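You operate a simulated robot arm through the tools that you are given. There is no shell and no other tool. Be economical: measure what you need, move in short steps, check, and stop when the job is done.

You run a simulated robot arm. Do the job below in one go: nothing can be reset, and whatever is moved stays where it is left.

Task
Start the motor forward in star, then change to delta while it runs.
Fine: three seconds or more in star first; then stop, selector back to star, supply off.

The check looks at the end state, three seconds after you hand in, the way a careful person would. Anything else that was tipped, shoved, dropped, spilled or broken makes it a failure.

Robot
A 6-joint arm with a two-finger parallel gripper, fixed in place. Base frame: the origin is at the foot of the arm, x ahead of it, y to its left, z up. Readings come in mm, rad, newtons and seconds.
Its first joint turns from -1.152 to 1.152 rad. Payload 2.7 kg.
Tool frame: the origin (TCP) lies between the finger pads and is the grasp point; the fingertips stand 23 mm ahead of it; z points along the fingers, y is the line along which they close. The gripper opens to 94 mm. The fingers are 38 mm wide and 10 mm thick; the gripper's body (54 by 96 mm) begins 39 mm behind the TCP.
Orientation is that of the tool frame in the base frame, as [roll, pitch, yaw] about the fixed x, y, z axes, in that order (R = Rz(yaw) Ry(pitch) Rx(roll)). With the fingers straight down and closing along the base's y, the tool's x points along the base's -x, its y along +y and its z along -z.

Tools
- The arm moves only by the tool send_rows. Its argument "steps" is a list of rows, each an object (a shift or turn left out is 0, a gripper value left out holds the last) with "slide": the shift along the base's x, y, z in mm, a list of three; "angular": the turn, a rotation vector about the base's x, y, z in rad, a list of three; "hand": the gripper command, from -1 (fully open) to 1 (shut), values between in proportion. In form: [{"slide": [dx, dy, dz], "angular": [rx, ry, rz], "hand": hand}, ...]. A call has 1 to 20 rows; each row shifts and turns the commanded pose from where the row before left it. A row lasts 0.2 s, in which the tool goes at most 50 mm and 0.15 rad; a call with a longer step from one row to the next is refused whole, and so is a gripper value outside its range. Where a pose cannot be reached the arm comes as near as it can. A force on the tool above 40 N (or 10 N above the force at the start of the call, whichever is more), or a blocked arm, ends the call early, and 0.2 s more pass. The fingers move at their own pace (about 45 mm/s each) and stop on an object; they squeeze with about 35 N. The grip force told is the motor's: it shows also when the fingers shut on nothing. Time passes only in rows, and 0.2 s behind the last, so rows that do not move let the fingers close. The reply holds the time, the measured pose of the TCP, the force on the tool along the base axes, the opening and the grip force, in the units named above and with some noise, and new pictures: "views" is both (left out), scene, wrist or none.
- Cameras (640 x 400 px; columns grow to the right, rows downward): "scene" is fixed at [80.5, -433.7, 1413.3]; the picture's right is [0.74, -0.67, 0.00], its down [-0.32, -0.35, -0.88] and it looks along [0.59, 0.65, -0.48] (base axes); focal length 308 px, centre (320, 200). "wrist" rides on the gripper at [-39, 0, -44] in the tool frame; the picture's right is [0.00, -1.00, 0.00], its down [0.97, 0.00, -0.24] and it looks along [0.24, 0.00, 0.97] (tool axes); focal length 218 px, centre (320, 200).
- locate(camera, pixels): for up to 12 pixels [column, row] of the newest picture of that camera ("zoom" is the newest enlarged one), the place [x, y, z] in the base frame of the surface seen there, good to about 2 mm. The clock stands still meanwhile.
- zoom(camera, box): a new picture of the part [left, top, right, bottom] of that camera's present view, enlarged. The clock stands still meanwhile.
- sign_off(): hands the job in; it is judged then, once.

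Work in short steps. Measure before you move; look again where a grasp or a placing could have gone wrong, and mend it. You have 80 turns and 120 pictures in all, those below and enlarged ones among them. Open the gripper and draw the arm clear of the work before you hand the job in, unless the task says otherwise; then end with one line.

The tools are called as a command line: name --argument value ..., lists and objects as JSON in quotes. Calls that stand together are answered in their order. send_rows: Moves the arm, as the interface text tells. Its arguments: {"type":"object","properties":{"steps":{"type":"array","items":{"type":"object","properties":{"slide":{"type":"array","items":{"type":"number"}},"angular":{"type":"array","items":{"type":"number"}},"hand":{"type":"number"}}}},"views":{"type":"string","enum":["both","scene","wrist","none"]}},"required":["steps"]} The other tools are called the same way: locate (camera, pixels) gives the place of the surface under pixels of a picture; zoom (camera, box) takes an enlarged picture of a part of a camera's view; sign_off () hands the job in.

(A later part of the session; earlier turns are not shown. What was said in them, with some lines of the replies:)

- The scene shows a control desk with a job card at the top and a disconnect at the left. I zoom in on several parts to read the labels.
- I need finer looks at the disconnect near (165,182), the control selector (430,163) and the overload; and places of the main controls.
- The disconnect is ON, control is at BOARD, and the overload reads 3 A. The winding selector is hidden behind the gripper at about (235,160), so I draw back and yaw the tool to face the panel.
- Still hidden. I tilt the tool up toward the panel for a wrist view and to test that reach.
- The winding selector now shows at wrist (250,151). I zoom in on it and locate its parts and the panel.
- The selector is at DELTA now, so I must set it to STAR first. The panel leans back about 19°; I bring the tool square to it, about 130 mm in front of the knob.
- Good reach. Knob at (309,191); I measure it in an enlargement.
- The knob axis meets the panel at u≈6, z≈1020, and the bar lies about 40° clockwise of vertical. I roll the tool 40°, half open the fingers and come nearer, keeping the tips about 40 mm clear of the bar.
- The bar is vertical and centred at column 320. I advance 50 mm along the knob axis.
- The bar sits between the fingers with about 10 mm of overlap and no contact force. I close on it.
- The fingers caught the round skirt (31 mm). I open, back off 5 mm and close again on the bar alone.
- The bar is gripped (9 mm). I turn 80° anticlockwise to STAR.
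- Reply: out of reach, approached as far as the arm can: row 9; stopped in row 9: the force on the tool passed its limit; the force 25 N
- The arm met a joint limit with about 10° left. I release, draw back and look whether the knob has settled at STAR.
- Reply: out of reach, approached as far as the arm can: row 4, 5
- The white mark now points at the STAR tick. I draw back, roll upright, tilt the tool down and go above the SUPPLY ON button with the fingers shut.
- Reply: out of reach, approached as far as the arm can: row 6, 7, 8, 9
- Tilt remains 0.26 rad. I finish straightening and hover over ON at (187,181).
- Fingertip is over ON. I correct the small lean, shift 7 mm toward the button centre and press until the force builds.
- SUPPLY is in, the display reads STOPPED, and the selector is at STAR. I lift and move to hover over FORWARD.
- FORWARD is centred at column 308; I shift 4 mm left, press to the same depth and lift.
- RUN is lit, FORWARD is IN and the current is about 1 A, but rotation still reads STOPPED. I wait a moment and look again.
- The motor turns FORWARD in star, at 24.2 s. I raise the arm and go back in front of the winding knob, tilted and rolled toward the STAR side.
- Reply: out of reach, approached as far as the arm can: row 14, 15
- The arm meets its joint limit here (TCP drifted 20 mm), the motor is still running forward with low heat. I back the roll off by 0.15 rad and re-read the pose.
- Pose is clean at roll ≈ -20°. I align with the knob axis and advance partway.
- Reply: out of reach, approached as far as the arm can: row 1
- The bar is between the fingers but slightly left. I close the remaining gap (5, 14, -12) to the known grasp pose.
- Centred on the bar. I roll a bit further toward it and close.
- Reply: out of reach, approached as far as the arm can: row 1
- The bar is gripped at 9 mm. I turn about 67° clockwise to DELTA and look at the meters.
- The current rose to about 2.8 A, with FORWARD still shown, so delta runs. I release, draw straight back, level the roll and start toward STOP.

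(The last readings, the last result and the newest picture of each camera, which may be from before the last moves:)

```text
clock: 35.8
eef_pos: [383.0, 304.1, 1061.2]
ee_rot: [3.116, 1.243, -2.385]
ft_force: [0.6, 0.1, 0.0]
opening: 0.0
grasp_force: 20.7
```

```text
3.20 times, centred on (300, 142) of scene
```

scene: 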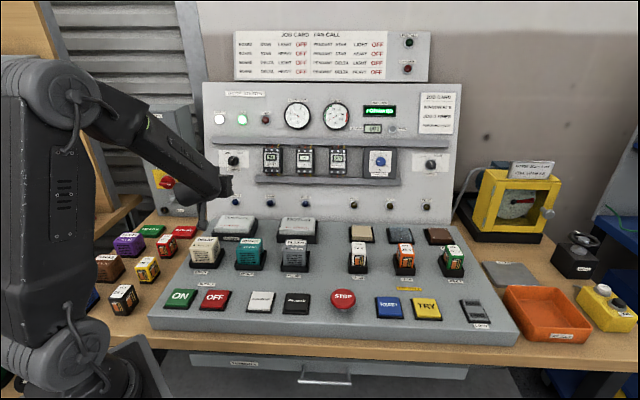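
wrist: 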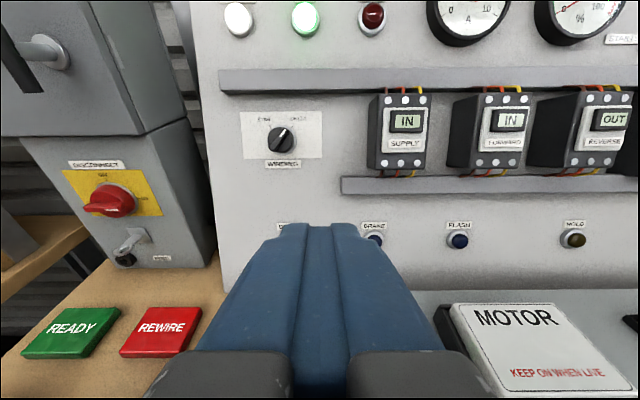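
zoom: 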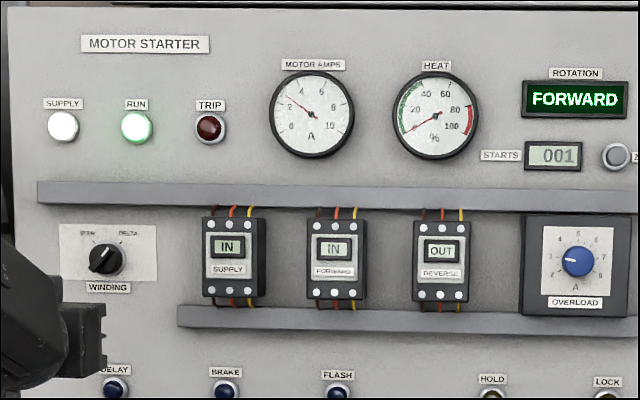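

Selector is settled on DELTA, RUN lit, no trip. I tilt down and move above STOP at about (463,-88).

send_rows --steps '[{"slide": [7.2, -38.9, 0], "angular": [-0.0974, 0.0974, 0]}, {"slide": [7.2, -38.9, 0], "angular": [-0.0974, 0.0974, 0]}, {"slide": [7.2, -38.9, 0], "angular": [-0.0974, 0.0974, 0]}, {"slide": [7.2, -38.9, 0], "angular": [-0.0974, 0.0974, 0]}, {"slide": [7.2, -38.9, 0], "angular": [-0.0974, 0.0974, 0]}, {"slide": [7.2, -38.9, 0], "angular": [-0.0974, 0.0974, 0]}, {"slide": [7.2, -38.9, 0], "angular": [-0.0974, 0.0974, 0]}, {"slide": [7.2, -38.9, -20], "angular": [-0.0974, 0.0974, 0]}, {"slide": [7.2, -38.9, -30], "angular": [-0.0974, 0.0974, 0]}, {"slide": [7.2, -38.9, -35]}, {}]'

```text
refused: row 10 steps farther than a row can; nothing moved
```

The last row was slightly too long; I shorten it.

send_rows --steps '[{"slide": [7.2, -38.9, 0], "angular": [-0.0974, 0.0974, 0]}, {"slide": [7.2, -38.9, 0], "angular": [-0.0974, 0.0974, 0]}, {"slide": [7.2, -38.9, 0], "angular": [-0.0974, 0.0974, 0]}, {"slide": [7.2, -38.9, 0], "angular": [-0.0974, 0.0974, 0]}, {"slide": [7.2, -38.9, 0], "angular": [-0.0974, 0.0974, 0]}, {"slide": [7.2, -38.9, 0], "angular": [-0.0974, 0.0974, 0]}, {"slide": [7.2, -38.9, 0], "angular": [-0.0974, 0.0974, 0]}, {"slide": [7.2, -38.9, -20], "angular": [-0.0974, 0.0974, 0]}, {"slide": [7.2, -38.9, -25], "angular": [-0.0974, 0.0974, 0]}, {"slide": [7.2, -38.9, -25]}, {}]'

```text
clock: 38.2
eef_pos: [455.7, -83.2, 991.5]
ee_rot: [-3.14, 0.002, -2.366]
ft_force: [-0.3, -0.2, -0.2]
opening: 0.0
grasp_force: 34.8
```

scene: 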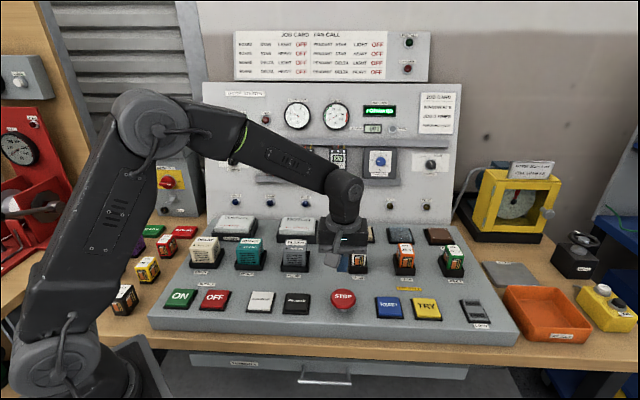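
wrist: 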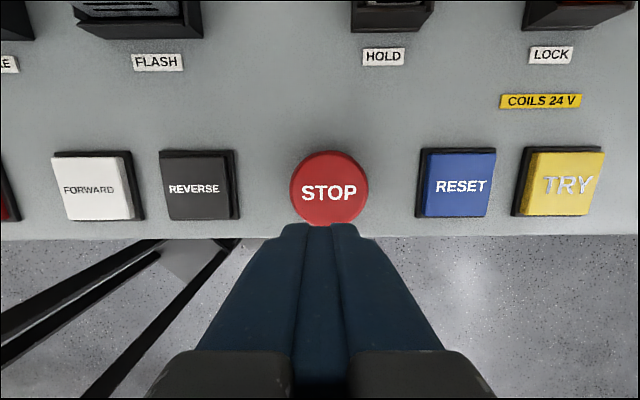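

STOP is at (329,187), about 10 mm further ahead. I align and press it down.

send_rows --steps '[{"slide": [9, -1, -30]}, {"slide": [0, 0, -30]}, {"slide": [0, 0, -20]}, {"slide": [0, 0, -4]}, {"slide": [0, 0, -4]}, {"slide": [0, 0, -3]}, {"slide": [0, 0, -3]}]'

zoom --camera "scene" --box '[200, 80, 400, 205]'

```text
clock: 39.8
eef_pos: [464.6, -84.4, 899.1]
ee_rot: [-3.137, 0.004, -2.367]
ft_force: [-5.4, 1.2, 21.1]
opening: 0.1
grasp_force: 34.8
```

scene: 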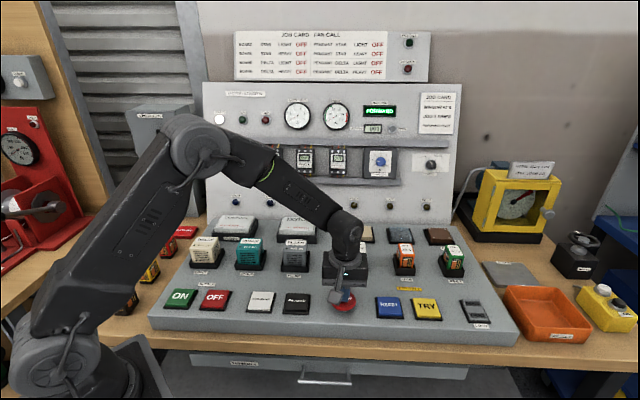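
wrist: 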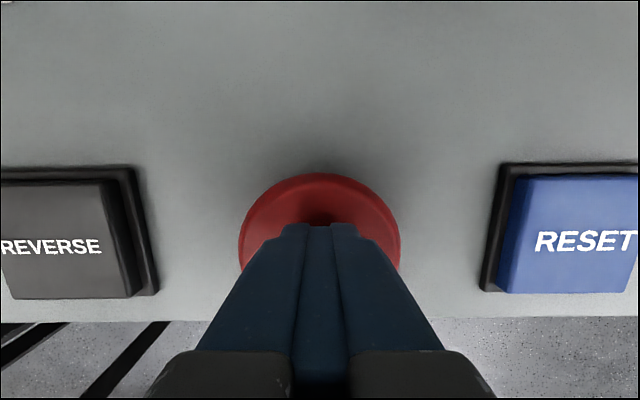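

```text
3.20 times, centred on (300, 142) of scene
```

zoom: 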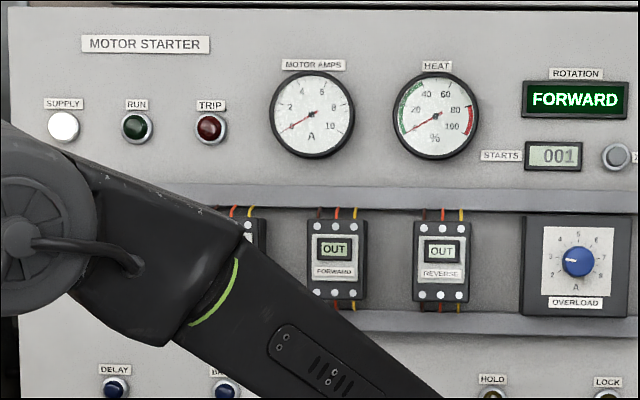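

FORWARD has dropped out and RUN is dark; the motor coasts. I lift and return toward the winding selector.

send_rows --steps '[{"slide": [0, 0, 40]}, {"slide": [0, 0, 40]}, {"slide": [0, 0, 40]}, {"slide": [0, 0, 46]}, {"slide": [-5.9, 37.7, 0], "angular": [0.0974, -0.0974, 0]}, {"slide": [-5.9, 37.7, 0], "angular": [0.0974, -0.0974, 0]}, {"slide": [-5.9, 37.7, 0], "angular": [0.0974, -0.0974, 0]}, {"slide": [-5.9, 37.7, 0], "angular": [0.0974, -0.0974, 0]}, {"slide": [-5.9, 37.7, 0], "angular": [0.0974, -0.0974, 0]}, {"slide": [-5.9, 37.7, 0], "angular": [0.0974, -0.0974, 0]}, {"slide": [-5.9, 37.7, 0], "angular": [0.0974, -0.0974, 0]}, {"slide": [-5.9, 37.7, 0], "angular": [0.0974, -0.0974, 0]}, {"slide": [-5.9, 37.7, 0], "angular": [0.0974, -0.0974, 0]}, {"slide": [-5.9, 37.7, 0]}, {"slide": [-5.9, 37.7, 0]}, {}]'

zoom --camera "scene" --box '[200, 80, 400, 205]'

```text
clock: 43.2
eef_pos: [399.0, 332.2, 1065.9]
ee_rot: [3.111, 1.243, -2.39]
ft_force: [0.6, -0.1, 0.4]
opening: 0.0
grasp_force: 35.4
```

scene: 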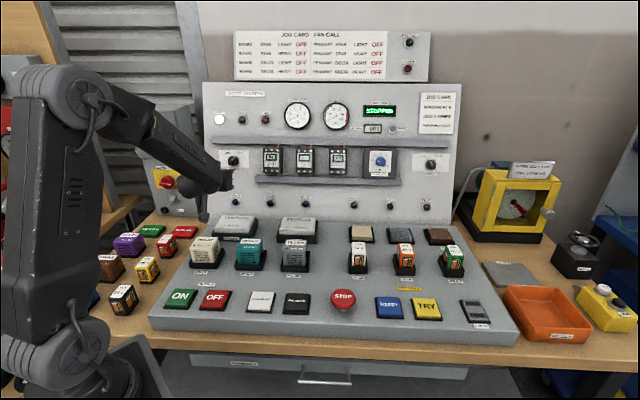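
wrist: 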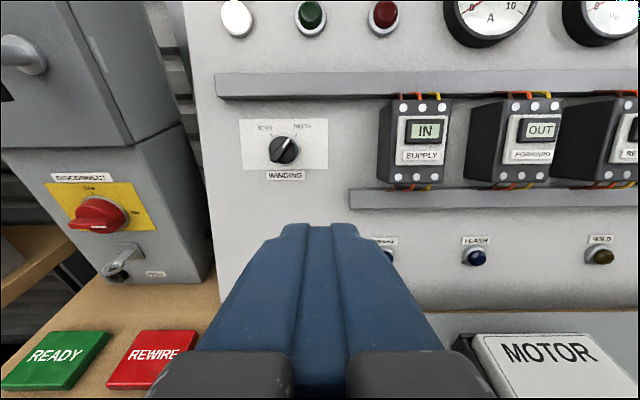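

```text
3.20 times, centred on (300, 142) of scene
```

zoom: 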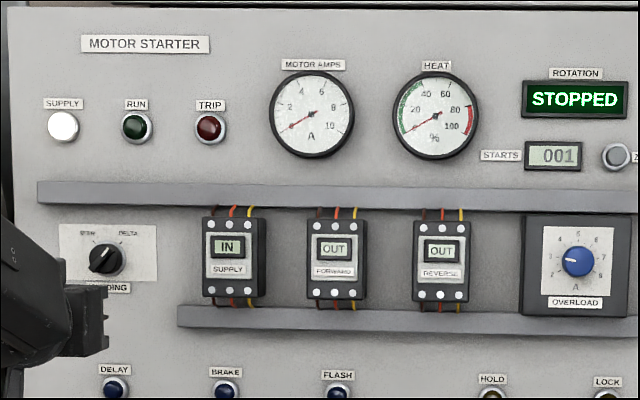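

The motor is STOPPED. I move in front of the knob, roll 40° to match the bar, and open the fingers.

send_rows --steps '[{"slide": [15.1, 26.7, -3.06], "angular": [0.0931, 0.0931, -0.0466], "hand": -0.1}, {"slide": [15.1, 26.7, -3.06], "angular": [0.0931, 0.0931, -0.0466]}, {"slide": [15.1, 26.7, -3.06], "angular": [0.0931, 0.0931, -0.0466]}, {"slide": [15.1, 26.7, -3.06], "angular": [0.0931, 0.0931, -0.0466]}, {"slide": [15.1, 26.7, -3.06], "angular": [0.0931, 0.0931, -0.0466]}, {}]' --views "wrist"

```text
clock: 44.6
eef_pos: [477.0, 463.1, 1048.8]
ee_rot: [2.061, 0.801, 2.709]
ft_force: [0.2, -0.1, 0.3]
opening: 51.5
grasp_force: 0.1
```

wrist: 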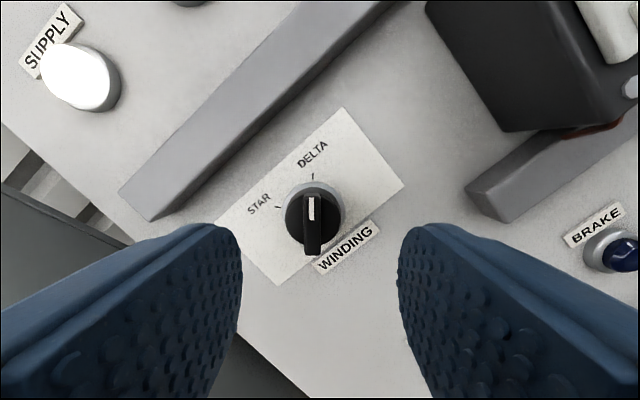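

Bar aligned. I advance to the known grasp pose and close.

send_rows --steps '[{"slide": [5.4, 6.8, -2.34]}, {"slide": [5.4, 6.8, -2.34]}, {"slide": [5.4, 6.8, -2.34]}, {"slide": [5.4, 6.8, -2.34]}, {"slide": [5.3, 6.7, -2.34]}, {"hand": 1}, {}, {}, {}]' --views "wrist"

```text
clock: 46.6
eef_pos: [503.5, 497.9, 1036.1]
ee_rot: [2.063, 0.803, 2.713]
ft_force: [4.3, -7.2, -3.2]
opening: 8.8
grasp_force: 45.7
```

wrist: 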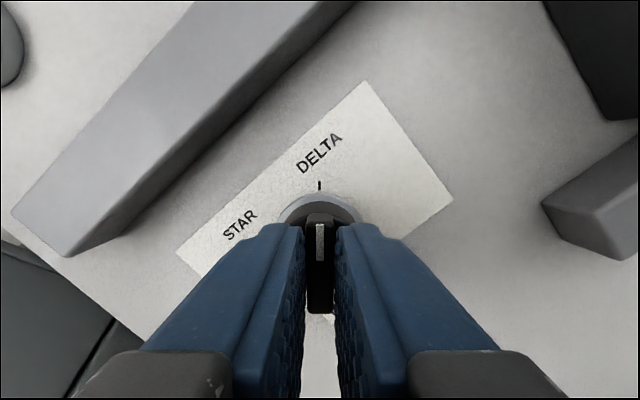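

Gripped. I turn about 67° back toward STAR, short of the arm's joint limit (the knob snapped over last time).

send_rows --steps '[{"angular": [-0.0867, -0.0867, 0.0434]}, {"angular": [-0.0867, -0.0867, 0.0434]}, {"angular": [-0.0867, -0.0867, 0.0434]}, {"angular": [-0.0867, -0.0867, 0.0434]}, {"angular": [-0.0867, -0.0867, 0.0434]}, {"angular": [-0.0867, -0.0867, 0.0434]}, {"angular": [-0.0867, -0.0867, 0.0434]}, {"angular": [-0.0867, -0.0867, 0.0434]}, {"angular": [-0.0867, -0.0867, 0.0434]}, {"hand": -0.1}, {}, {"slide": [-6.7, -6.7, 3.35]}]' --views "wrist"

```text
clock: 49.2
eef_pos: [502.4, 491.7, 1045.1]
ee_rot: [-2.235, 1.012, -1.357]
ft_force: [-0.8, -0.1, -0.5]
opening: 51.3
grasp_force: 0.1
out of reach, approached as far as the arm can: row 9, 12
```

wrist: 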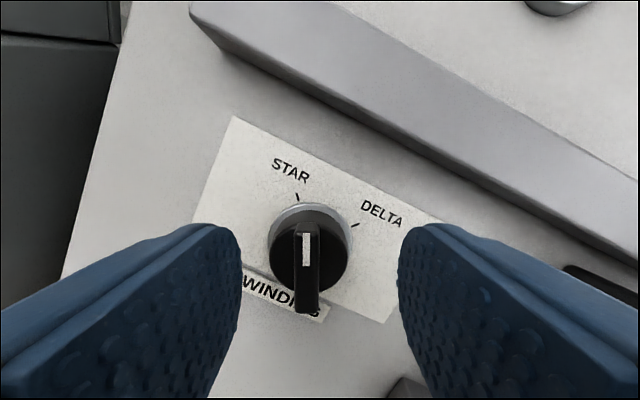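

The bar looks a little short of the STAR tick; I zoom to check.

zoom --camera "wrist" --box '[240, 140, 400, 240]'

zoom --camera "wrist" --box '[240, 220, 400, 320]'

```text
4.00 times, centred on (320, 190) of wrist
```

zoom: 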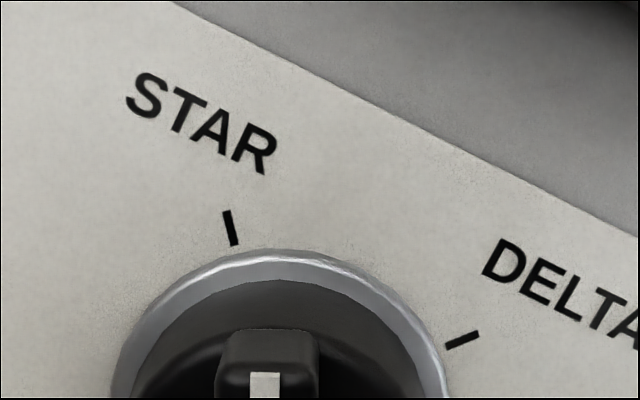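

```text
4.00 times, centred on (320, 270) of wrist
```

zoom: 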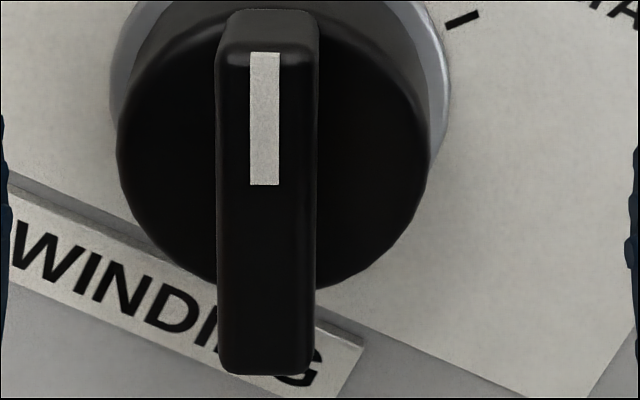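

The bar is about 12° short of the tick. The arm cannot roll further, so I will nudge the bar's lower end with closed fingers; first I roll upright, back off and close.

send_rows --steps '[{"slide": [-2, -2, 1], "angular": [0.0784, 0.0784, -0.0392]}, {"slide": [-2, -2, 1], "angular": [0.0784, 0.0784, -0.0392]}, {"slide": [-6.7, -6.7, 3.35], "angular": [0.0784, 0.0784, -0.0392]}, {"slide": [-6.7, -6.7, 3.35], "angular": [0.0784, 0.0784, -0.0392]}, {"slide": [-6.7, -6.7, 3.35], "hand": 1}, {}, {}, {}]' --views "wrist"

zoom --camera "wrist" --box '[240, 130, 400, 230]'

```text
clock: 51.0
eef_pos: [478.5, 466.6, 1058.2]
ee_rot: [3.121, 1.242, -2.38]
ft_force: [0.1, 0.5, -1.1]
opening: 0.0
grasp_force: 35.3
```

wrist: 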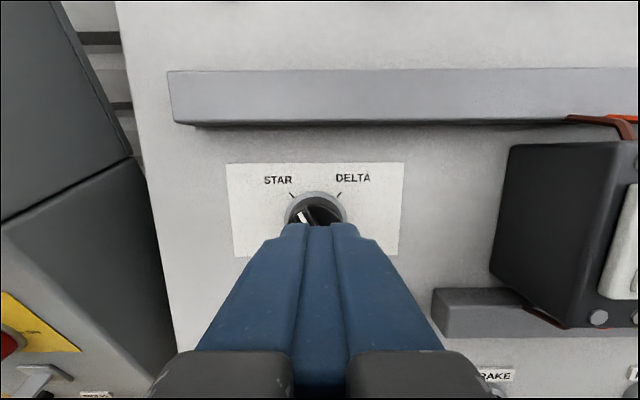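

```text
4.00 times, centred on (320, 180) of wrist
```

zoom: 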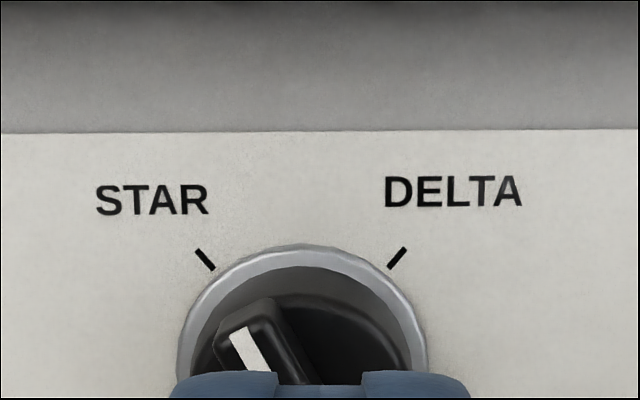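

I place the closed fingers left of and below the bar's lower end, tips at bar height.

send_rows --steps '[{"slide": [-10.8, 8.4, -18.8]}, {"slide": [-10.8, 8.4, -18.8]}, {"slide": [7.8, 7.8, -3.8]}, {"slide": [7.8, 7.8, -3.8]}, {"slide": [7.7, 7.7, -3.8]}]' --views "wrist"

```text
clock: 52.2
eef_pos: [487.6, 491.5, 1010.0]
ee_rot: [3.125, 1.241, -2.371]
ft_force: [-30.9, -32.8, 12.0]
opening: 0.0
grasp_force: 35.2
out of reach, approached as far as the arm can: row 2
stopped in row 5: the force on the tool passed its limit (the readings are from after the stop); the commanded pose is now the measured one
```

wrist: 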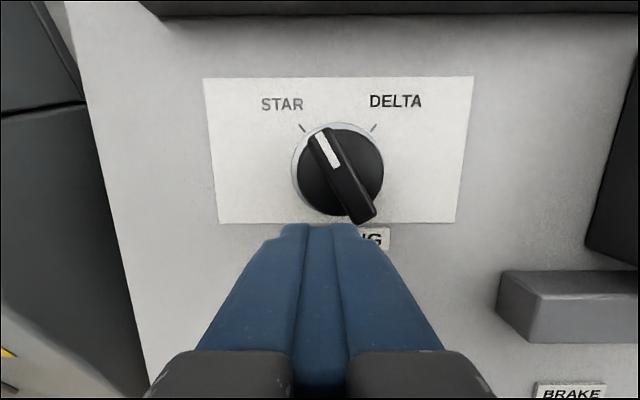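

The arm could not get far enough left and touched the bar's end face; the bar did not look harmed. I back off and instead go right of the bar's upper end, to push it leftwards.

send_rows --steps '[{"slide": [-13.3, -13.3, 6.7]}, {"slide": [18.4, -4.3, 27.7]}, {"slide": [18.4, -4.3, 27.7]}, {"slide": [5.6, 5.6, -2.8]}, {"slide": [5.6, 5.6, -2.8]}, {"slide": [5.5, 5.5, -2.8]}, {}]' --views "wrist"

```text
clock: 53.8
eef_pos: [529.1, 486.0, 1063.1]
ee_rot: [3.121, 1.241, -2.378]
ft_force: [-0.2, 0.1, -0.6]
opening: 0.0
grasp_force: 34.9
```

wrist: 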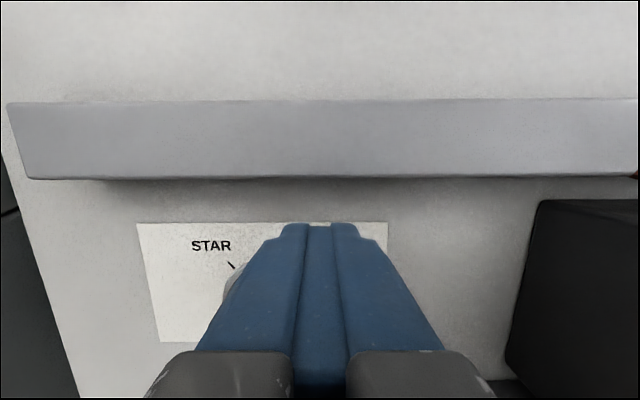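

Fingers are right of the bar's upper end. I lower 3 mm and push left in small steps.

send_rows --steps '[{"slide": [-0.7, -0.7, -2.8]}, {"slide": [-1.77, 1.77, 0]}, {"slide": [-1.77, 1.77, 0]}, {"slide": [-1.77, 1.77, 0]}, {"slide": [-1.77, 1.77, 0]}, {"slide": [-1.77, 1.77, 0]}, {"slide": [-1.77, 1.77, 0]}]' --views "wrist"

```text
clock: 55.4
eef_pos: [517.6, 498.2, 1060.8]
ee_rot: [3.125, 1.238, -2.374]
ft_force: [0.2, -0.5, 0.2]
opening: 0.2
grasp_force: 34.7
```

wrist: 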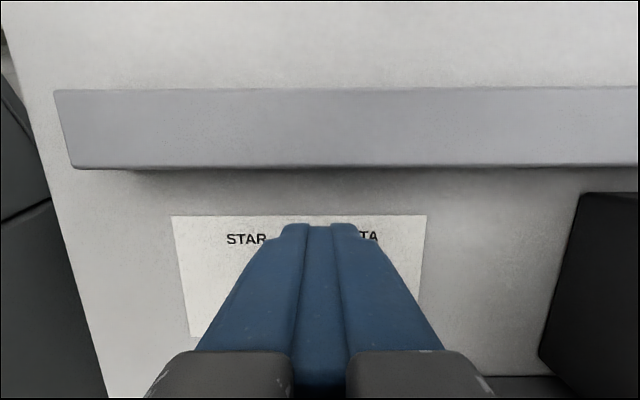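

No force yet. I push 4 mm further, then back off upward to look.

send_rows --steps '[{"slide": [-1.42, 1.42, 0]}, {"slide": [-1.42, 1.42, 0]}]' --views "none"

send_rows --steps '[{"slide": [1.4, -1.4, 0]}, {"slide": [-13.3, -13.3, 6.7]}, {"slide": [-9.4, -9.4, -18.9]}, {"slide": [-8, -8, -18.9]}, {}]' --views "wrist"

zoom --camera "wrist" --box '[240, 130, 400, 230]'

```text
clock: 56.0
eef_pos: [517.5, 497.2, 1060.4]
ee_rot: [3.125, 1.24, -2.374]
ft_force: [6.3, -8.7, 0.1]
opening: 0.0
grasp_force: 35.7
```

```text
clock: 57.2
eef_pos: [486.3, 473.0, 1030.4]
ee_rot: [3.122, 1.239, -2.377]
ft_force: [-0.2, -0.4, -0.5]
opening: 0.0
grasp_force: 35.5
out of reach, approached as far as the arm can: row 2, 3
```

wrist: 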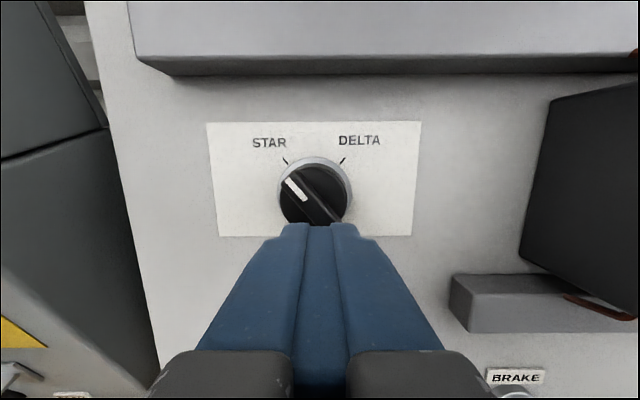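

```text
4.00 times, centred on (320, 180) of wrist
```

zoom: 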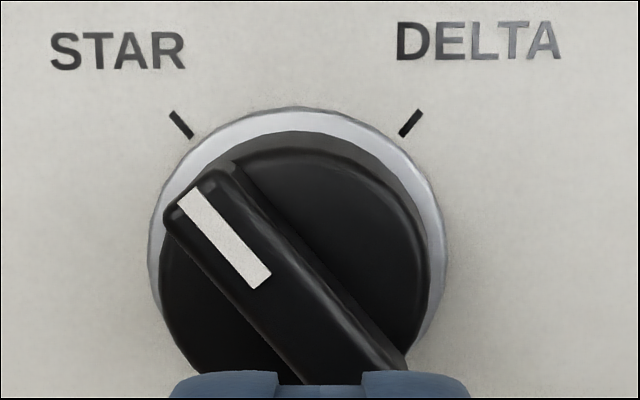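

The bar now points right at the STAR tick. I withdraw, tilt down and go above SUPPLY OFF.

send_rows --steps '[{"slide": [-22, -22, 12]}, {"slide": [-22, -22, 12]}, {"slide": [-17, -27, -2], "angular": [-0.0974, 0.0974, 0]}, {"slide": [-17, -27, -2], "angular": [-0.0974, 0.0974, 0]}, {"slide": [-17, -27, -2], "angular": [-0.0974, 0.0974, 0]}, {"slide": [-17, -27, -2], "angular": [-0.0974, 0.0974, 0]}, {"slide": [-17, -27, -2], "angular": [-0.0974, 0.0974, 0]}, {"slide": [-17, -27, -2], "angular": [-0.0974, 0.0974, 0]}, {"slide": [-17, -27, -10], "angular": [-0.0974, 0.0974, 0]}, {"slide": [-17, -27, -20], "angular": [-0.0974, 0.0974, 0]}, {"slide": [-17, -27, -30], "angular": [-0.0974, 0.0974, 0]}, {"slide": [-17, -27, -30]}, {"slide": [-17, -27, 0]}, {}]'

```text
clock: 60.2
eef_pos: [276.0, 173.0, 934.9]
ee_rot: [3.108, 0.214, -2.366]
ft_force: [-0.3, 0.6, 0.2]
opening: 0.2
grasp_force: 35.2
out of reach, approached as far as the arm can: row 4, 5, 6
```

scene: 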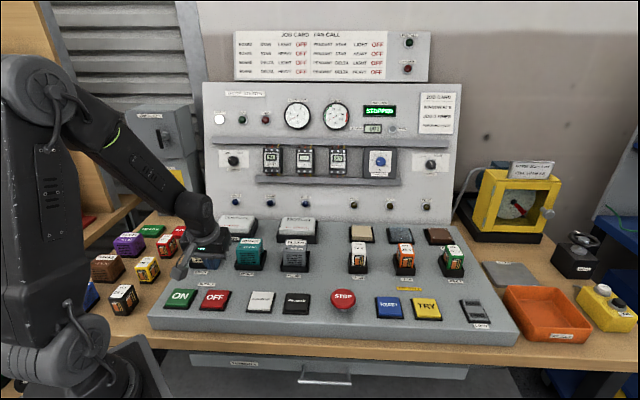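
wrist: 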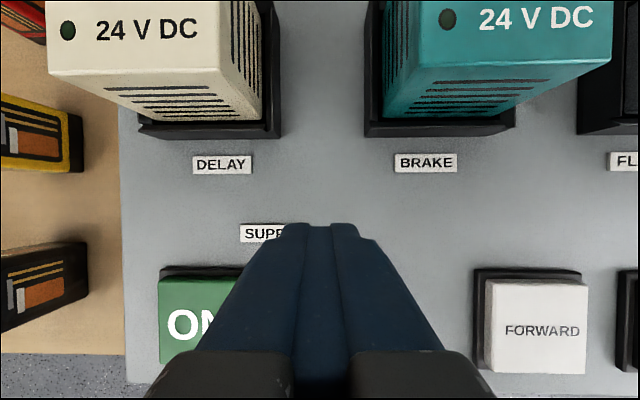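

No contact. I shift back over OFF first, then straighten the tool.

send_rows --steps '[{"slide": [-12, -21.5, 0]}, {"slide": [-12, -21.5, 0]}, {"angular": [-0.0757, 0.0757, 0]}, {"angular": [-0.0757, 0.0757, 0]}, {}]' --views "wrist"

```text
clock: 61.4
eef_pos: [253.2, 128.1, 934.7]
ee_rot: [3.111, -0.003, -2.367]
ft_force: [0.0, -0.3, 0.5]
opening: 0.0
grasp_force: 34.9
```

wrist: 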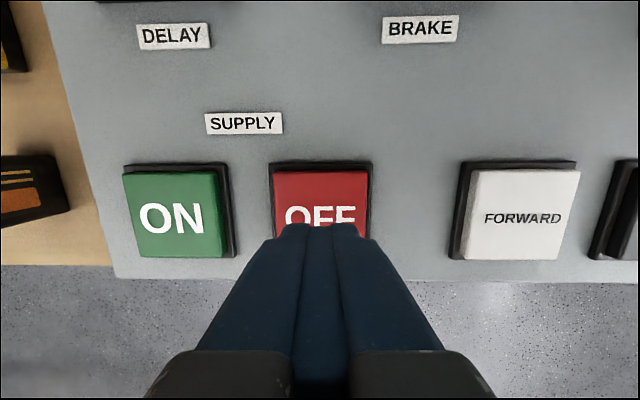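

OFF is centred under the fingertips. I press it to z ≈ 880 and lift.

send_rows --steps '[{"slide": [0, 0, -20]}, {"slide": [0, 0, -20]}, {"slide": [0, 0, -6]}, {"slide": [0, 0, -4]}, {"slide": [0, 0, -3]}, {"slide": [0, 0, -2]}, {}, {"slide": [0, 0, 20]}, {"slide": [0, 0, 40]}, {"slide": [-15, -30, 35]}, {"slide": [-15, -30, 35], "hand": -1}, {"slide": [0, -40, 0]}, {"slide": [0, -40, 0]}, {}, {}]'

zoom --camera "scene" --box '[200, 80, 400, 205]'

```text
clock: 64.6
eef_pos: [223.9, -10.0, 1008.8]
ee_rot: [3.11, 0.0, -2.367]
ft_force: [-0.2, -0.4, 0.1]
opening: 94.2
grasp_force: 0.1
```

scene: 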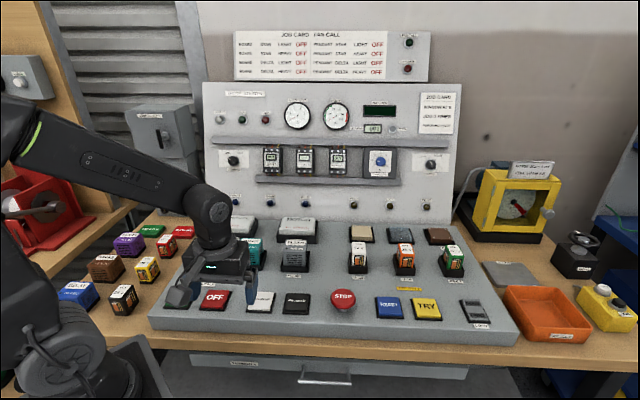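
wrist: 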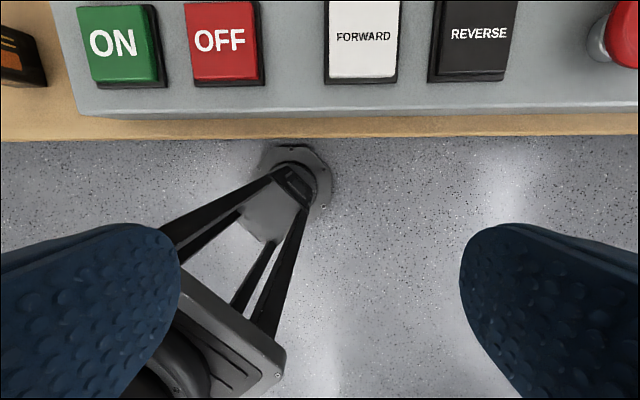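

```text
3.20 times, centred on (300, 142) of scene
```

zoom: 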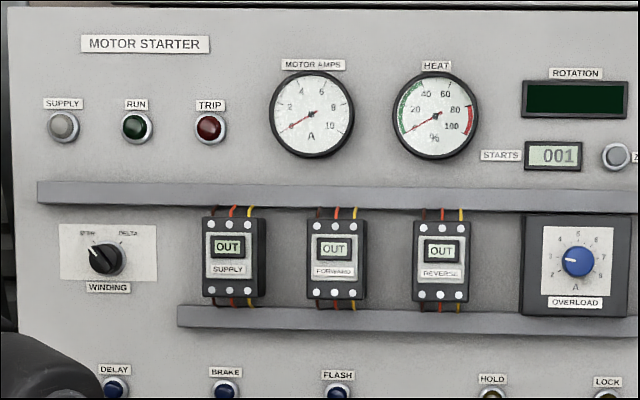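

Supply is OUT, all lamps are dark, the winding selector is on STAR with 1 start counted, and the arm is clear with the gripper open. I hand in.

sign_off

```text
The job is handed in.
```

The motor ran forward in star for about 8 seconds, then changed to delta while running. I then stopped it, turned the selector back to STAR and switched the supply off.
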